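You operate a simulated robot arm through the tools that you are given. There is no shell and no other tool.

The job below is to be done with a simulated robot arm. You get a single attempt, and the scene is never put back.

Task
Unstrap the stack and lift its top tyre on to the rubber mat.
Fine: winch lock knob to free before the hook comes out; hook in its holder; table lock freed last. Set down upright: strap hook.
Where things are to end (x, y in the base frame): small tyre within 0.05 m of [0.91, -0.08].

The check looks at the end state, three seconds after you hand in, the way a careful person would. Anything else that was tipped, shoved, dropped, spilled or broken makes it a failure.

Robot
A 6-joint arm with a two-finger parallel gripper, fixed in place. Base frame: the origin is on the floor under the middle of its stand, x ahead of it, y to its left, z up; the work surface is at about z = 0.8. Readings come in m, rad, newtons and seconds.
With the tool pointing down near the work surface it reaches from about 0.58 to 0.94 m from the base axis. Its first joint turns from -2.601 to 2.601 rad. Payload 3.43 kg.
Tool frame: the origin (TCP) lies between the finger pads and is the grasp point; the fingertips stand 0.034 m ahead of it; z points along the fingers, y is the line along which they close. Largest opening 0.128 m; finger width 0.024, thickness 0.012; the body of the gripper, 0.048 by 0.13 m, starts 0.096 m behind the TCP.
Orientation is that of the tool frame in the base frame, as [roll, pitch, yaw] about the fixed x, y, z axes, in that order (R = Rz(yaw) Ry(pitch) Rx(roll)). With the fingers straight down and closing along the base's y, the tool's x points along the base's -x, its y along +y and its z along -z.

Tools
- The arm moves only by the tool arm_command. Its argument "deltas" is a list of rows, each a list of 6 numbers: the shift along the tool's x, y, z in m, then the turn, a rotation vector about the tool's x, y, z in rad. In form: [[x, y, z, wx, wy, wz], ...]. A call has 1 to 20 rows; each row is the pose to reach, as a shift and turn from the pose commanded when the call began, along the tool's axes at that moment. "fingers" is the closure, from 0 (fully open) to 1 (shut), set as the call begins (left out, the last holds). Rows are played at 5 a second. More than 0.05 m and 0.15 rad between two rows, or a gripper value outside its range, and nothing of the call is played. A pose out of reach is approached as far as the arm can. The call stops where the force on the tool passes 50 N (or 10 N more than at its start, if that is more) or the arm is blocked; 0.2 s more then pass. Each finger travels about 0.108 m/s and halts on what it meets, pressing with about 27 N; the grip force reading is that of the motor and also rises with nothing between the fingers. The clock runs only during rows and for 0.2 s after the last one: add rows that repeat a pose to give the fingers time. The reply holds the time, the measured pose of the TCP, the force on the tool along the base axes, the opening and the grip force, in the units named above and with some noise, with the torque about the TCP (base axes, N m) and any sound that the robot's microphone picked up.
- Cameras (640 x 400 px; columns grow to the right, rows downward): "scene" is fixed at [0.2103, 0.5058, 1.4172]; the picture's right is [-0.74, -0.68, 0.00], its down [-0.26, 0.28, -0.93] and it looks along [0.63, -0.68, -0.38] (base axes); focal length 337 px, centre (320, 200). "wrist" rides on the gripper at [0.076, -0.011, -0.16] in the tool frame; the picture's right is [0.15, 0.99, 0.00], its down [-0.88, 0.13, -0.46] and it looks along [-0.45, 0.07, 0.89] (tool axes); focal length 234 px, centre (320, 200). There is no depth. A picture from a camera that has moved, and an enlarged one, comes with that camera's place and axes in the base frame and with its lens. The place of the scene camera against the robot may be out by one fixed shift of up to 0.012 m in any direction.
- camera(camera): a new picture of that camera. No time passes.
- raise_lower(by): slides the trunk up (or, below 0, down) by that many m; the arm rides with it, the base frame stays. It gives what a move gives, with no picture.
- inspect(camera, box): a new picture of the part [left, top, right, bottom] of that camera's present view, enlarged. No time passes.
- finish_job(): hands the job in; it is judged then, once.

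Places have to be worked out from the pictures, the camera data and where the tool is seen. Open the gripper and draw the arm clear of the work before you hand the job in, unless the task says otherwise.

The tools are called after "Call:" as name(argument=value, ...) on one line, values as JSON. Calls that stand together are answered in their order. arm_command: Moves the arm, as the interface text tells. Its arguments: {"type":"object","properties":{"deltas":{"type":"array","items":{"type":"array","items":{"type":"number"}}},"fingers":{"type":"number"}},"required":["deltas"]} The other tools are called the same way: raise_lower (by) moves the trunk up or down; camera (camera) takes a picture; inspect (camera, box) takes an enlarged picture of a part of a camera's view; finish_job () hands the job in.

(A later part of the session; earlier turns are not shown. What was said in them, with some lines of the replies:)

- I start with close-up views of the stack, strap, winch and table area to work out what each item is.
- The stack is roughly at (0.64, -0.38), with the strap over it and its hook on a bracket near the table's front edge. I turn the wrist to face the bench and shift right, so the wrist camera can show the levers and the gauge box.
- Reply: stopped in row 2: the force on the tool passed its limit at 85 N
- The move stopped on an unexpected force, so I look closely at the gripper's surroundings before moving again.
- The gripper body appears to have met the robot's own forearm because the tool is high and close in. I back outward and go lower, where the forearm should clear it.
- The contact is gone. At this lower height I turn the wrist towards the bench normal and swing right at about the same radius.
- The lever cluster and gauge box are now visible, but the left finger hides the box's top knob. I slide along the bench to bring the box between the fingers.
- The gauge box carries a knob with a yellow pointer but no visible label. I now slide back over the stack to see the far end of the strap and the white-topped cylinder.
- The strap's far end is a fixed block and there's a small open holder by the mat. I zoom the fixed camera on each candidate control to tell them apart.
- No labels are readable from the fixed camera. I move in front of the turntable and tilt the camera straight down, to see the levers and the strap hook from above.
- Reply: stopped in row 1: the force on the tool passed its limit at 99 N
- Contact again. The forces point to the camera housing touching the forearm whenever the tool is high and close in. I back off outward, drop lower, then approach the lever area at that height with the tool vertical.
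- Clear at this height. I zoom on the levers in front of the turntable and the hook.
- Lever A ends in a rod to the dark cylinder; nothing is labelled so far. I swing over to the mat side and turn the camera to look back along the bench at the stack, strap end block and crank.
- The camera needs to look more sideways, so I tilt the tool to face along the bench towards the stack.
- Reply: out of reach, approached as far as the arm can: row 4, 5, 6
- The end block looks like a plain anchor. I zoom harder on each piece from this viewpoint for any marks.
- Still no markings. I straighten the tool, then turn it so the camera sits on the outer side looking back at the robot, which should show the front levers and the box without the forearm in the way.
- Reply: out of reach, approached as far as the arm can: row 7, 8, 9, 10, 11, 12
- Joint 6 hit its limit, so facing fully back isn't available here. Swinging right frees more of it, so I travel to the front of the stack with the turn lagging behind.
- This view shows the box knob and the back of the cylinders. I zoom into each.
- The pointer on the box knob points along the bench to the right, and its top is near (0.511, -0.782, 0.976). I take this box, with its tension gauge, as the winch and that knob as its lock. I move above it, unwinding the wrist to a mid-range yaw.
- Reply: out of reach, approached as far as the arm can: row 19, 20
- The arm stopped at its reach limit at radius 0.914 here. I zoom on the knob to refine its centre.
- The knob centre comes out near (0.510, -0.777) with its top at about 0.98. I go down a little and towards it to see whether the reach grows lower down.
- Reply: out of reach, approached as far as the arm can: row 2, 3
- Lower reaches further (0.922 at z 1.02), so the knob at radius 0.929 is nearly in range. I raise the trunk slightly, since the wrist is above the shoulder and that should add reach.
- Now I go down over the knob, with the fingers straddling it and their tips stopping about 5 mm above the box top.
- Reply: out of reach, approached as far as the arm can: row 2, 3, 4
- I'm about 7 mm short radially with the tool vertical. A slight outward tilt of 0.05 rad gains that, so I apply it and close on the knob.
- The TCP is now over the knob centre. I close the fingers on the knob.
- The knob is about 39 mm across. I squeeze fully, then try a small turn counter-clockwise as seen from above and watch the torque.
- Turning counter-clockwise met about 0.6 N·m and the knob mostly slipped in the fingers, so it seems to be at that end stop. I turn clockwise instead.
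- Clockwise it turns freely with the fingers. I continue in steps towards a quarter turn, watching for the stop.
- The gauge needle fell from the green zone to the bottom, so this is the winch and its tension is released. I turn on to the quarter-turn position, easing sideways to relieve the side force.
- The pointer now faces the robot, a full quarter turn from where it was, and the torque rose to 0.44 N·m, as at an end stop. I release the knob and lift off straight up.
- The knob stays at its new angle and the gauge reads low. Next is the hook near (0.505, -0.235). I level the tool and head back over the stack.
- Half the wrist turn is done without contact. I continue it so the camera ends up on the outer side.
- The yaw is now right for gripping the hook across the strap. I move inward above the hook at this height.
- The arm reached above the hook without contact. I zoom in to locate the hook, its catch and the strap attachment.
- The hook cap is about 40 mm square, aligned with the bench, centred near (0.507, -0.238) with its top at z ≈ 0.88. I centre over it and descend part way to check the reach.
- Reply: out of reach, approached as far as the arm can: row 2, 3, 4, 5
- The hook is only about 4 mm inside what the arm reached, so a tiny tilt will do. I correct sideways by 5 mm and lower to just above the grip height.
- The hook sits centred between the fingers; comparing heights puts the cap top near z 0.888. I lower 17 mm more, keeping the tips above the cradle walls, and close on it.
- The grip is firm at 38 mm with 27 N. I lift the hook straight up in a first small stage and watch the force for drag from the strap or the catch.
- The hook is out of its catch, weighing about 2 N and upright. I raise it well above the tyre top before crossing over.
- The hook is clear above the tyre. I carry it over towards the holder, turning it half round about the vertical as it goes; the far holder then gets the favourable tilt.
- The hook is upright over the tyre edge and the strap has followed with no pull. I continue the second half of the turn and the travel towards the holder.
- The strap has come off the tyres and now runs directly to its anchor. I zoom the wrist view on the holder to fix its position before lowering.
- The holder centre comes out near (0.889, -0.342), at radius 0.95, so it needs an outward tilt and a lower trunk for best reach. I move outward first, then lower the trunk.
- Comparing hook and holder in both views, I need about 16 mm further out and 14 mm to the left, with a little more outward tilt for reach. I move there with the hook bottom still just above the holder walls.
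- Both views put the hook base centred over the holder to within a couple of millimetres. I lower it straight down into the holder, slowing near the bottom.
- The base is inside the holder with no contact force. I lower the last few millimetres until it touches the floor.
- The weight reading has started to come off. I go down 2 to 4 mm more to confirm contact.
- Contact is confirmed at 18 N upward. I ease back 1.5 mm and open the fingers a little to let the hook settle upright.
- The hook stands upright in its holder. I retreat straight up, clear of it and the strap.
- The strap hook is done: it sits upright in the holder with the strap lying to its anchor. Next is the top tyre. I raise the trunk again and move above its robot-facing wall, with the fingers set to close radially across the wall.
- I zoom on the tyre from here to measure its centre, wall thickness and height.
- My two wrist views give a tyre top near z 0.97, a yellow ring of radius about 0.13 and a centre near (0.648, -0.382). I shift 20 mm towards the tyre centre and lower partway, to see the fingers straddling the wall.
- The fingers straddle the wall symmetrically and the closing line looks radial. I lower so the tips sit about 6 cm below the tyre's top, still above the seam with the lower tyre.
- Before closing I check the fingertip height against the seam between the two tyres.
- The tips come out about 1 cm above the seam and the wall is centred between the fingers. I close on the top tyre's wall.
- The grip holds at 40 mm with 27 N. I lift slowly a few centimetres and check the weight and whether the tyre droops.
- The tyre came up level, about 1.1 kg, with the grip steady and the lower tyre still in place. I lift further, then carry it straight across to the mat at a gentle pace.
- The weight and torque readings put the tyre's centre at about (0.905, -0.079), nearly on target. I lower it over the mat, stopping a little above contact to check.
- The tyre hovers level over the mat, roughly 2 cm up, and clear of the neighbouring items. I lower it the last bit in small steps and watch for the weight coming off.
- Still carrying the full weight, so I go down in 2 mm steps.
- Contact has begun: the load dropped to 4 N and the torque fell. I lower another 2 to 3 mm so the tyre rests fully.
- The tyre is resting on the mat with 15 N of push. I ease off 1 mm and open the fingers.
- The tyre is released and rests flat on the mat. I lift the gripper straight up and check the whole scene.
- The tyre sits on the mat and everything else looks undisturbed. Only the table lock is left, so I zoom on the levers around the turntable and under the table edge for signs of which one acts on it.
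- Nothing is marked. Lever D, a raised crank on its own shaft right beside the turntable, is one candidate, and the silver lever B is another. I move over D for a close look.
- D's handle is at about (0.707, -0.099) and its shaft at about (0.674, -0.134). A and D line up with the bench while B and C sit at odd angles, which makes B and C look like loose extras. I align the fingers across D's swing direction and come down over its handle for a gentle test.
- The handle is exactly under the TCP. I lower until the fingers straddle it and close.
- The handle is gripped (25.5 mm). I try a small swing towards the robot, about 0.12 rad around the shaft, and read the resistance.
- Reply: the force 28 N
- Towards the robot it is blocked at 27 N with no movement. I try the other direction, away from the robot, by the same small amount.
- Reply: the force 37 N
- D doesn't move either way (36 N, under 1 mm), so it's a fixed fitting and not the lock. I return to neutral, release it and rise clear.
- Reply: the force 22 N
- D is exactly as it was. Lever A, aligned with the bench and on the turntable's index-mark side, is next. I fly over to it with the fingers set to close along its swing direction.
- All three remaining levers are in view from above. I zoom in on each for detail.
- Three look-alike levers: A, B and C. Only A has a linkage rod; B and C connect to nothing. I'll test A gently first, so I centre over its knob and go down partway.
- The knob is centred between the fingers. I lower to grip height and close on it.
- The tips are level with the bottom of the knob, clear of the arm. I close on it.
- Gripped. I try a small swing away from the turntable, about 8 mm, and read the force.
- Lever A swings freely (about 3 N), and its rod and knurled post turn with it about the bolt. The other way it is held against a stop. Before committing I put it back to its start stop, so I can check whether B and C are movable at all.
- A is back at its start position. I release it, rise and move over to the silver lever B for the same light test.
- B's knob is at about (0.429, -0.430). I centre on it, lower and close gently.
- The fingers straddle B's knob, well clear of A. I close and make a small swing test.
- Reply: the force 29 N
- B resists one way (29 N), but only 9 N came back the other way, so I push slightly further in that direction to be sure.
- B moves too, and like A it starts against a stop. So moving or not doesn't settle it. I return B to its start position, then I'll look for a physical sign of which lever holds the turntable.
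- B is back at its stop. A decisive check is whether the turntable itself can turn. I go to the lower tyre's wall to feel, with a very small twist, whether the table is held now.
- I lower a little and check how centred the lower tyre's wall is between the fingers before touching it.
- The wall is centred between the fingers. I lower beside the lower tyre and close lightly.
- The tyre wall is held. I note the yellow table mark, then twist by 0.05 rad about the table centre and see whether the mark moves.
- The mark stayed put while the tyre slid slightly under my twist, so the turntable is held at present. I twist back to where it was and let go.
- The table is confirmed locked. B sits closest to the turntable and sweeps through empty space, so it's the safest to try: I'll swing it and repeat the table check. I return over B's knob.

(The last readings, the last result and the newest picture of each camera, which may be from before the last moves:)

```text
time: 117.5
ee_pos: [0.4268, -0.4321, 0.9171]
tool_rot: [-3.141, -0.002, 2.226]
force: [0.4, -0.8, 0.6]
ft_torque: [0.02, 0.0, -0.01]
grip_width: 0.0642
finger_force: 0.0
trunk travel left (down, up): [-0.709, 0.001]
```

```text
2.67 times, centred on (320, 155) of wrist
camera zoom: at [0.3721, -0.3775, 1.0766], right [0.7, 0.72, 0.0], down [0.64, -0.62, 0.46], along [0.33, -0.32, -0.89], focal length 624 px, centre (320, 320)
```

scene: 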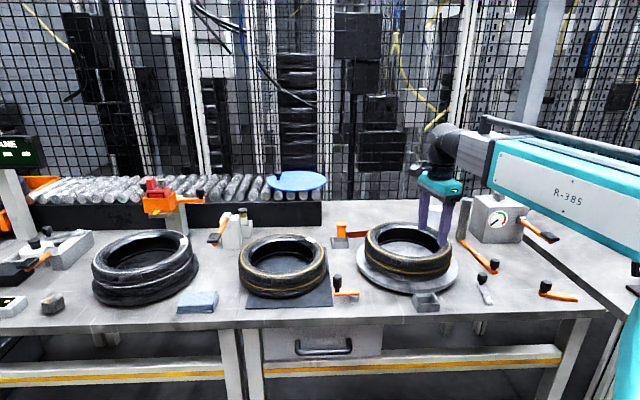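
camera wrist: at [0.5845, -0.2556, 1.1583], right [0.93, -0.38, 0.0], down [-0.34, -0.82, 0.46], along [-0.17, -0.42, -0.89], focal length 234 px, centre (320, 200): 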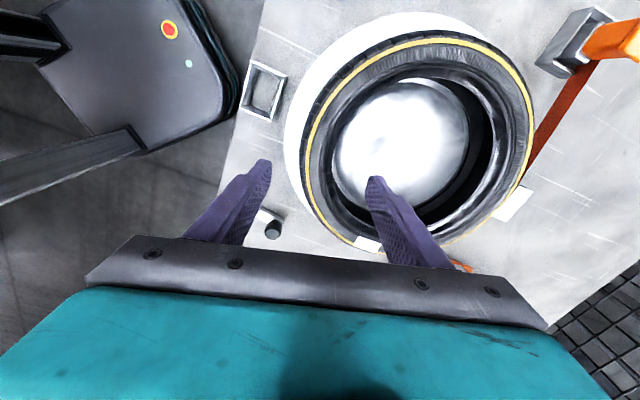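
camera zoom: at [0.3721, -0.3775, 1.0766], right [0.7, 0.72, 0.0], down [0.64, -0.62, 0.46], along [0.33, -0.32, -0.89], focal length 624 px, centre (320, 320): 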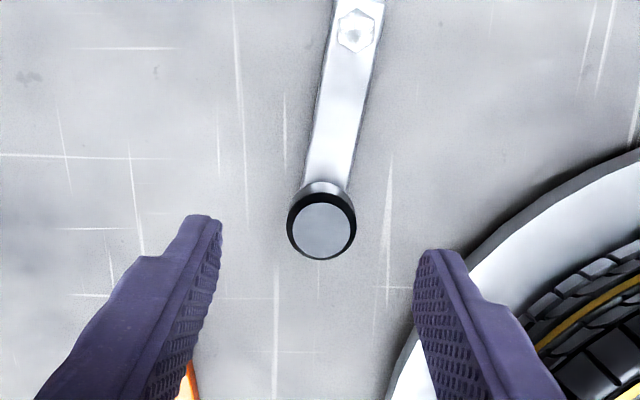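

The knob is centred. I lower, close on it and swing it the free way in an arc around its bolt.

Call:
arm_command(deltas=[[0.002, 0.001, 0.03, 0, 0, 0], [0.002, 0.001, 0.055, 0, 0, 0], [0.002, 0.001, 0.059, 0, 0, 0], [0.002, 0.001, 0.059, 0, 0, 0]])

Call:
arm_command(deltas=[[0, 0, 0, 0, 0, 0], [0, 0, 0, 0, 0, 0], [0, 0, 0, 0, 0, 0]], fingers=1.0)

```text
time: 118.5
ee_pos: [0.4264, -0.4272, 0.8575]
tool_rot: [3.141, 0.0, 2.225]
force: [0.2, -0.5, -0.4]
ft_torque: [0.01, 0.01, 0.01]
grip_width: 0.064
finger_force: 0.1
trunk travel left (down, up): [-0.709, 0.001]
```

```text
time: 119.3
ee_pos: [0.4265, -0.4294, 0.8573]
tool_rot: [3.141, 0.0, 2.223]
force: [-4.5, -2.7, -2.2]
ft_torque: [-0.02, -0.37, -0.16]
grip_width: 0.0272
finger_force: 45.1
trunk travel left (down, up): [-0.709, 0.001]
```

I swing B in small arc steps to about 0.7 rad, watching forces.

Call:
arm_command(deltas=[[0.0009, -0.008, 0, 0, 0, 0.12], [0.0028, -0.0158, 0, 0, 0, 0.24], [0.0056, -0.0233, 0, 0, 0, 0.36], [0.0093, -0.0304, 0, 0, 0, 0.48], [0.0138, -0.0371, 0, 0, 0, 0.6], [0.0191, -0.0431, 0, 0, 0, 0.72]])

Call:
inspect(camera="scene", box=[340, 190, 600, 320])

Call:
inspect(camera="wrist", box=[220, 80, 420, 230])

```text
time: 120.7
ee_pos: [0.3834, -0.439, 0.8576]
tool_rot: [3.14, 0.002, 1.502]
force: [6.2, -5.6, -5.2]
ft_torque: [-0.26, 0.22, -0.47]
grip_width: 0.0273
finger_force: 45.0
trunk travel left (down, up): [-0.709, 0.001]
```

```text
2.46 times, centred on (470, 255) of scene
camera zoom: at [0.2103, 0.5058, 1.4172], right [-0.74, -0.68, 0.0], down [-0.26, 0.28, -0.93], along [0.63, -0.68, -0.38], focal length 829 px, centre (-49, 65)
```

zoom: 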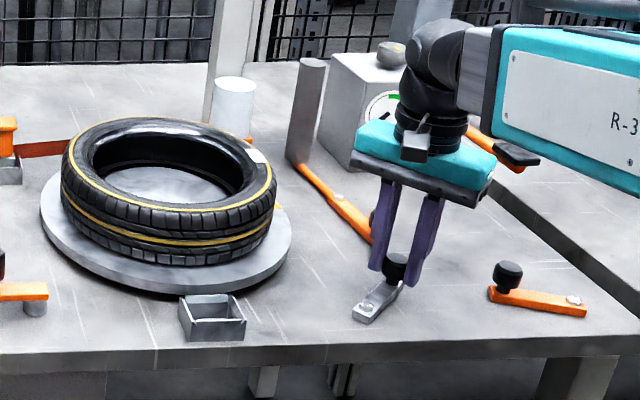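

```text
2.67 times, centred on (320, 155) of wrist
camera zoom: at [0.3764, -0.3634, 1.0171], right [1.0, 0.08, 0.0], down [0.07, -0.89, 0.46], along [0.04, -0.45, -0.89], focal length 624 px, centre (320, 320)
```

zoom: 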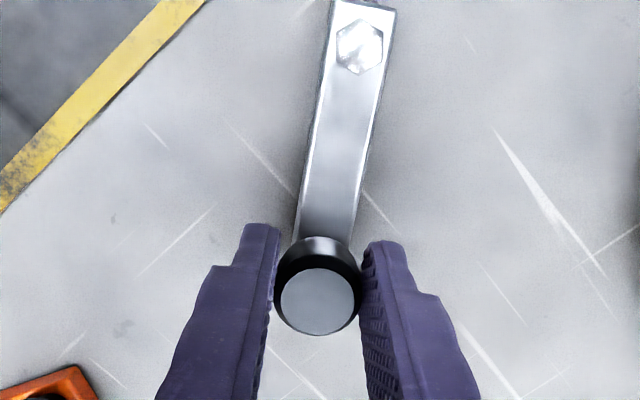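

B swings easily with no stop yet at 0.72 rad. I continue a little further towards its far end.

Call:
arm_command(deltas=[[0.0007, -0.0079, 0, 0, 0, 0.12], [0.0024, -0.0157, 0, 0, 0, 0.24], [0.0049, -0.0232, 0, 0, 0, 0.36]])

Call:
inspect(camera="scene", box=[340, 190, 600, 320])

```text
time: 121.5
ee_pos: [0.3623, -0.4339, 0.8568]
tool_rot: [3.139, 0.0, 1.143]
force: [15.7, -5.8, -3.2]
ft_torque: [-0.09, 0.35, 0.21]
grip_width: 0.0269
finger_force: 45.1
trunk travel left (down, up): [-0.709, 0.001]
```

```text
2.46 times, centred on (470, 255) of scene
camera zoom: at [0.2103, 0.5058, 1.4172], right [-0.74, -0.68, 0.0], down [-0.26, 0.28, -0.93], along [0.63, -0.68, -0.38], focal length 829 px, centre (-49, 65)
```

zoom: 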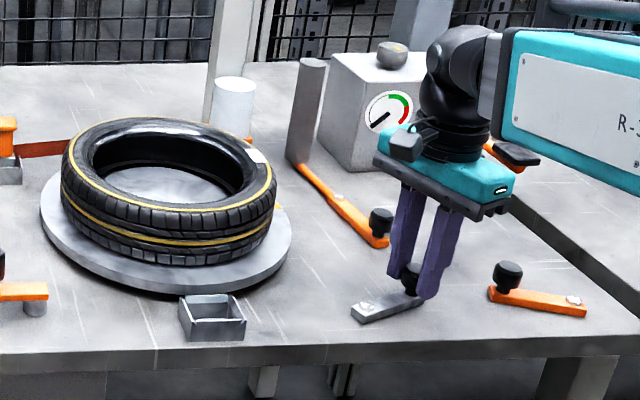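

B met a stop at about 60°. I leave it there, release it, and go back to check whether the table now turns.

Call:
arm_command(deltas=[[0, 0.001, 0, 0, 0, 0], [0, 0.001, 0, 0, 0, 0]])

Call:
arm_command(deltas=[[0, 0, 0, 0, 0, 0], [0, 0, 0, 0, 0, 0], [0, 0, -0.03, 0, 0, 0], [0, 0, -0.075, 0, 0, 0], [0, 0, -0.12, 0, 0, 0], [0, 0, -0.15, 0, 0, 0]], fingers=0.35)

Call:
inspect(camera="scene", box=[340, 190, 600, 320])

```text
time: 122.1
ee_pos: [0.361, -0.4342, 0.8568]
tool_rot: [3.141, 0.0, 1.143]
force: [17.3, -5.5, 2.5]
ft_torque: [0.46, -0.19, -0.26]
grip_width: 0.0271
finger_force: 45.1
trunk travel left (down, up): [-0.709, 0.001]
```

```text
time: 123.5
ee_pos: [0.3597, -0.4335, 1.0092]
tool_rot: [-3.139, -0.001, 1.144]
force: [-0.9, 0.4, -0.5]
ft_torque: [0.0, 0.02, -0.01]
grip_width: 0.0833
finger_force: 0.0
trunk travel left (down, up): [-0.709, 0.001]
```

```text
2.46 times, centred on (470, 255) of scene
camera zoom: at [0.2103, 0.5058, 1.4172], right [-0.74, -0.68, 0.0], down [-0.26, 0.28, -0.93], along [0.63, -0.68, -0.38], focal length 829 px, centre (-49, 65)
```

zoom: 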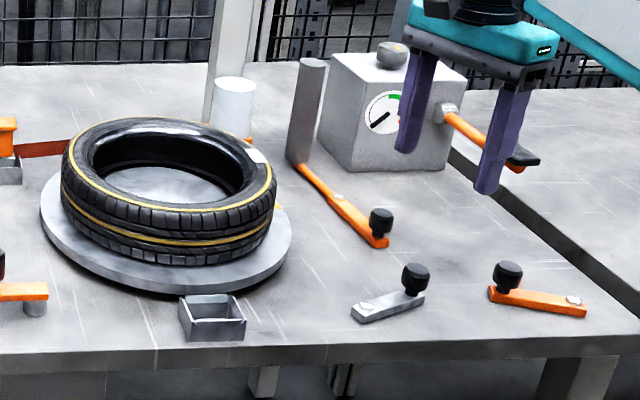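

B now rests at its other end, with nothing else changed in the picture. I go back to the lower tyre and repeat the small twist test.

Call:
arm_command(deltas=[[0.0298, 0.0219, 0, 0, 0, 0.02], [0.0596, 0.0438, 0, 0, 0, 0.04], [0.0895, 0.0657, 0, 0, 0, 0.06], [0.1193, 0.0876, 0, 0, 0, 0.08], [0.1491, 0.1095, 0, 0, 0, 0.104], [0.1789, 0.1314, 0, 0, 0, 0.104], [0.1789, 0.1314, 0.04, 0, 0, 0.104], [0.1789, 0.1314, 0.08, 0, 0, 0.104], [0.1789, 0.1314, 0.11, 0, 0, 0.104], [0.1789, 0.1314, 0.122, 0, 0, 0.104], [0.1789, 0.1314, 0.122, 0, 0, 0.104]])

Call:
arm_command(deltas=[[0, 0, 0, 0, 0, 0], [0, 0, 0, 0, 0, 0], [0, 0, 0, 0, 0, 0]], fingers=0.72)

Call:
inspect(camera="scene", box=[440, 240, 470, 260])

Call:
arm_command(deltas=[[-0.002, 0, 0, 0, 0, -0.017], [-0.004, 0, 0, 0, 0, -0.034], [-0.00585, 0, 0, 0, 0, -0.05], [-0.00585, 0, 0, 0, 0, -0.05]])

Call:
inspect(camera="scene", box=[440, 240, 470, 260])

```text
time: 125.9
ee_pos: [0.5535, -0.3239, 0.8851]
tool_rot: [-3.141, 0.001, 1.041]
force: [0.3, -0.5, 0.2]
ft_torque: [-0.05, 0.01, 0.02]
grip_width: 0.0831
finger_force: 0.0
trunk travel left (down, up): [-0.709, 0.001]
```

```text
time: 126.7
ee_pos: [0.554, -0.3246, 0.8864]
tool_rot: [3.141, -0.001, 1.042]
force: [1.1, 0.4, 0.4]
ft_torque: [0.05, 0.17, 0.04]
grip_width: 0.0393
finger_force: 27.0
trunk travel left (down, up): [-0.709, 0.001]
```

```text
16.00 times, centred on (455, 250) of scene
camera zoom: at [0.2103, 0.5058, 1.4172], right [-0.74, -0.68, 0.0], down [-0.26, 0.28, -0.93], along [0.63, -0.68, -0.38], focal length 5390 px, centre (-1840, -600)
```

zoom: 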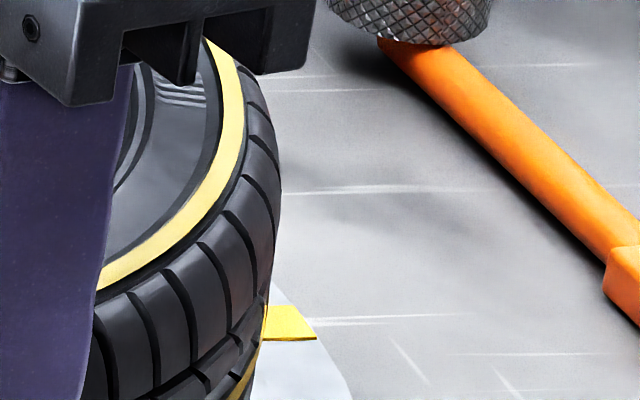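

```text
time: 127.7
ee_pos: [0.5505, -0.329, 0.8861]
tool_rot: [-3.14, 0.0, 1.092]
force: [2.7, 1.9, 4.5]
ft_torque: [0.32, 0.78, 0.32]
grip_width: 0.0394
finger_force: 27.2
trunk travel left (down, up): [-0.709, 0.001]
```

```text
16.00 times, centred on (455, 250) of scene
camera zoom: at [0.2103, 0.5058, 1.4172], right [-0.74, -0.68, 0.0], down [-0.26, 0.28, -0.93], along [0.63, -0.68, -0.38], focal length 5390 px, centre (-1840, -600)
```

zoom: 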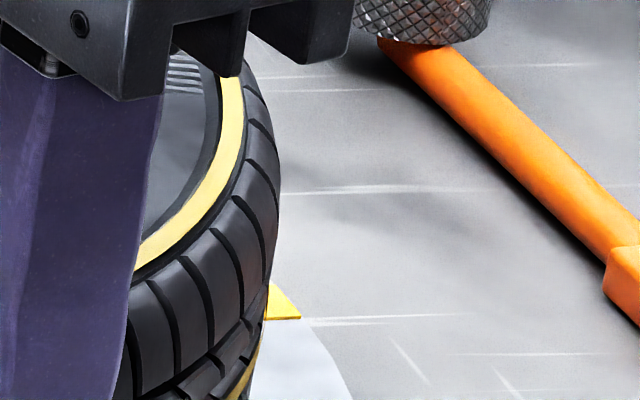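

This time the yellow mark moved with the tyre: with B swung over, the turntable turns. So B is the table lock and it is now free. I twist the table back to its original mark position and release gently.

Call:
arm_command(deltas=[[0.002, 0, 0, 0, 0, 0.017], [0.004, 0, 0, 0, 0, 0.034], [0.00585, 0, 0, 0, 0, 0.05], [0.00585, 0, 0, 0, 0, 0.05]])

Call:
inspect(camera="scene", box=[440, 240, 470, 260])

```text
time: 128.7
ee_pos: [0.5537, -0.3245, 0.8861]
tool_rot: [-3.141, 0.0, 1.042]
force: [1.7, 2.7, 3.8]
ft_torque: [0.44, 0.26, 0.32]
grip_width: 0.0392
finger_force: 27.0
trunk travel left (down, up): [-0.709, 0.001]
```

```text
16.00 times, centred on (455, 250) of scene
camera zoom: at [0.2103, 0.5058, 1.4172], right [-0.74, -0.68, 0.0], down [-0.26, 0.28, -0.93], along [0.63, -0.68, -0.38], focal length 5390 px, centre (-1840, -600)
```

zoom: 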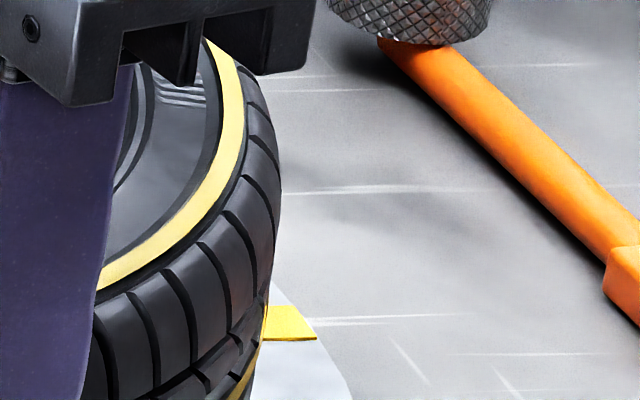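

The mark is back where it was. I open the fingers and lift clear.

Call:
arm_command(deltas=[[0, 0, 0, 0, 0, 0], [0, 0, 0, 0, 0, 0], [0, 0, 0, 0, 0, 0], [0, 0, -0.03, 0, 0, 0], [0, 0, -0.07, 0, 0, 0], [0, 0, -0.11, 0, 0, 0], [0, 0, -0.15, 0, 0, 0], [0, 0, -0.18, 0, 0, 0]], fingers=0.35)

Call:
camera(camera="scene")

Call:
inspect(camera="scene", box=[340, 190, 600, 320])

Call:
inspect(camera="scene", box=[220, 200, 400, 320])

```text
time: 130.5
ee_pos: [0.5525, -0.3239, 1.0667]
tool_rot: [-3.141, 0.0, 1.04]
force: [-0.7, 0.4, 0.4]
ft_torque: [0.01, -0.02, -0.02]
grip_width: 0.0831
finger_force: 0.1
trunk travel left (down, up): [-0.709, 0.001]
```

```text
taken
```

scene: 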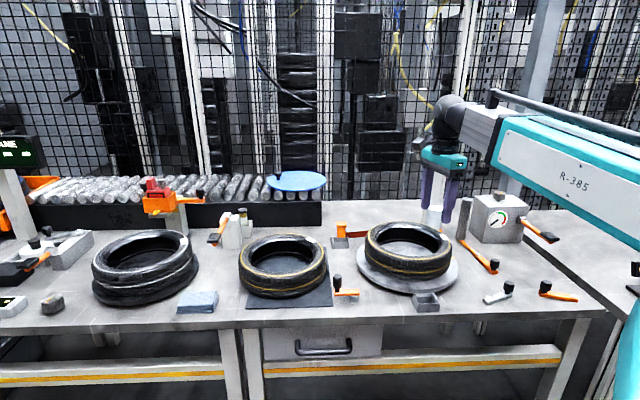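

```text
2.46 times, centred on (470, 255) of scene
camera zoom: at [0.2103, 0.5058, 1.4172], right [-0.74, -0.68, 0.0], down [-0.26, 0.28, -0.93], along [0.63, -0.68, -0.38], focal length 829 px, centre (-49, 65)
```

zoom: 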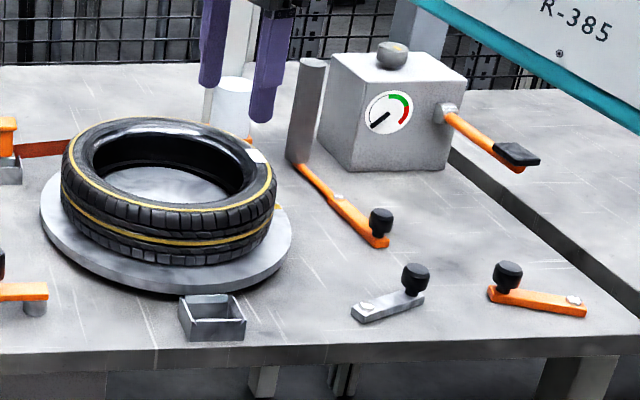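

```text
3.33 times, centred on (310, 260) of scene
camera zoom: at [0.2103, 0.5058, 1.4172], right [-0.74, -0.68, 0.0], down [-0.26, 0.28, -0.93], along [0.63, -0.68, -0.38], focal length 1123 px, centre (353, 0)
```

zoom: 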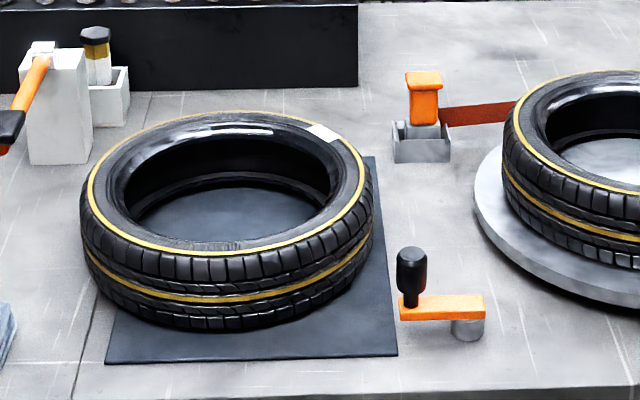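

Hook, tyre and table lock all look right. I check lever A, the winch knob and the hook once more with the same views as before.

Call:
inspect(camera="scene", box=[440, 210, 560, 310])

Call:
inspect(camera="scene", box=[470, 160, 560, 240])

Call:
inspect(camera="scene", box=[310, 195, 380, 260])

```text
4.00 times, centred on (500, 260) of scene
camera zoom: at [0.2103, 0.5058, 1.4172], right [-0.74, -0.68, 0.0], down [-0.26, 0.28, -0.93], along [0.63, -0.68, -0.38], focal length 1348 px, centre (-400, -40)
```

zoom: 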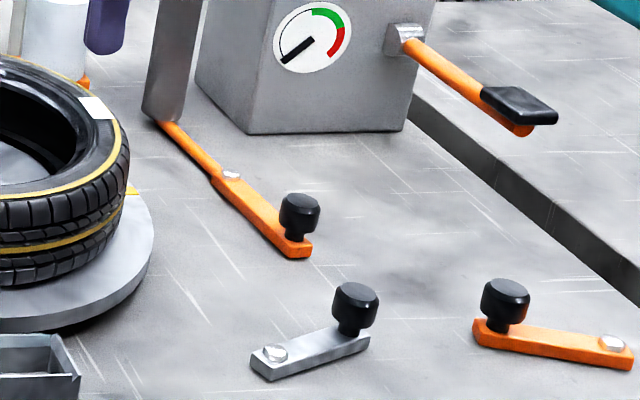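

```text
5.00 times, centred on (515, 200) of scene
camera zoom: at [0.2103, 0.5058, 1.4172], right [-0.74, -0.68, 0.0], down [-0.26, 0.28, -0.93], along [0.63, -0.68, -0.38], focal length 1684 px, centre (-655, 200)
```

zoom: 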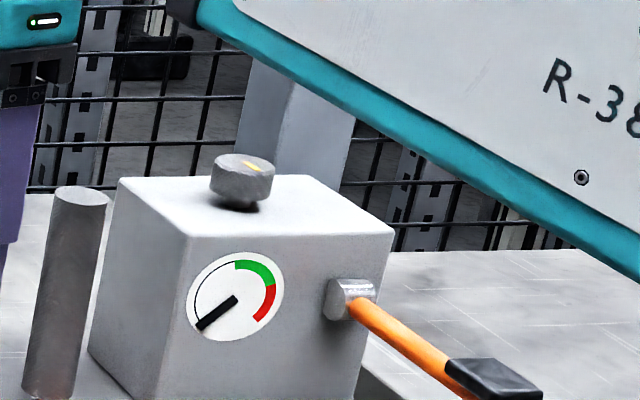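

```text
6.15 times, centred on (345, 228) of scene
camera zoom: at [0.2103, 0.5058, 1.4172], right [-0.74, -0.68, 0.0], down [-0.26, 0.28, -0.93], along [0.63, -0.68, -0.38], focal length 2073 px, centre (166, 31)
```

zoom: 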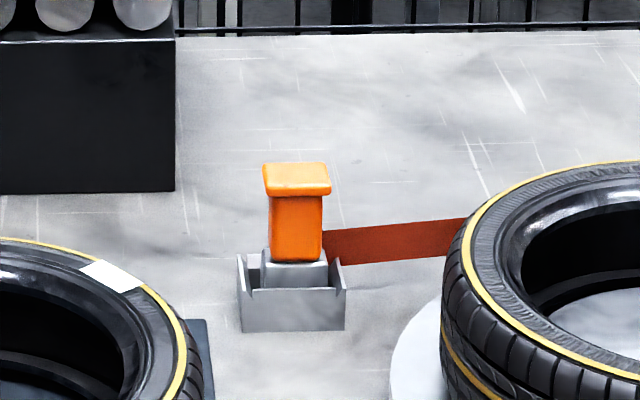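

Everything matches: lever A is at its original position, the winch knob points free with the gauge low, and the hook stands upright in its holder. I open the gripper fully and draw the arm up and clear.

Call:
arm_command(deltas=[[0.008, 0.03, -0.025, 0, 0, 0], [0.0165, 0.06, -0.05, 0, 0, 0], [0.025, 0.09, -0.07, 0, 0, 0], [0.033, 0.12, -0.09, 0, 0, 0], [0.0414, 0.1496, -0.11, 0, 0, 0], [0.0414, 0.1496, -0.11, 0, 0, 0]], fingers=0)

Call:
camera(camera="scene")

Call:
camera(camera="wrist")

```text
time: 131.9
ee_pos: [0.7022, -0.3649, 1.1752]
tool_rot: [-3.142, 0.0, 1.04]
force: [1.0, -0.3, 0.4]
ft_torque: [0.02, 0.0, 0.02]
grip_width: 0.1281
finger_force: 0.1
trunk travel left (down, up): [-0.709, 0.001]
```

```text
taken
```

scene: 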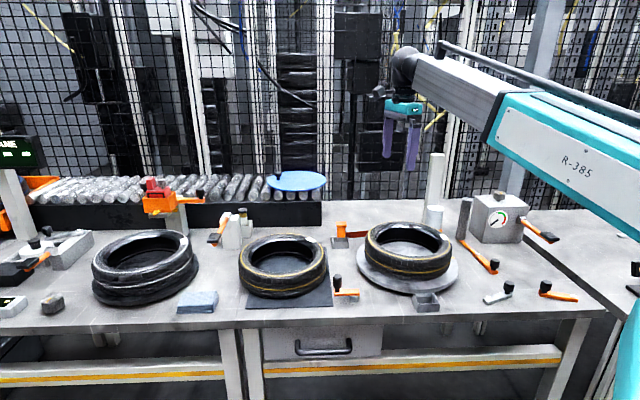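

```text
taken
camera wrist: at [0.7315, -0.2939, 1.3345], right [0.93, -0.37, 0.0], down [-0.33, -0.83, 0.46], along [-0.17, -0.42, -0.89], focal length 234 px, centre (320, 200)
```

wrist: 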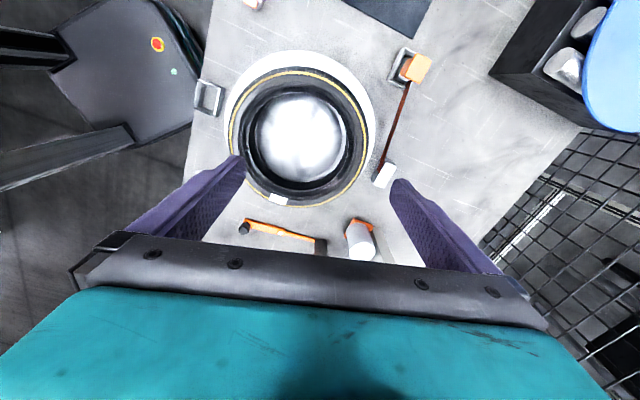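

The gripper is open and the arm is clear. The tyre is on the mat near (0.91, -0.08), the hook is upright in its holder, the winch is free and the table lock was freed last. I hand the job in.

Call:
finish_job()

```text
The job is handed in.
```

I unstrapped the stack and lifted its top tyre onto the rubber mat, then handed the job in. I have no result back from the check yet.

- **Winch lock:** I turned the knob on the gauge box a quarter turn to free, and the gauge needle dropped to the bottom. This was done before the hook came out.
- **Strap hook:** it stands upright in the small open holder by the mat, with the strap lying to its anchor.
- **Small tyre:** it rests flat on the mat. From the weight and torque readings while it was held, its centre is at about (0.91, -0.08).
- **Table lock:** it is the silver lever in front of the turntable, and I freed it last. With the lever in its starting position, a small twist on the lower tyre did not move the turntable. After I swung the lever to its far stop, the same twist did.

**Other things I touched while looking for the lock, since none of the levers is labelled:**
- I pushed the orange crank beside the mat, which is fixed and did not move.
- I moved the orange lever with the rod and knurled post by about 5° and put it back. It looks the same as before.
- I gripped the lower tyre twice for the twist tests. It ended within a few millimetres of where it was, and the turntable's yellow mark is back in place.

Early on, before I had touched anything on the bench, the gripper bumped the robot's own forearm twice. Both moves stopped on the force limit, and I saw no damage.
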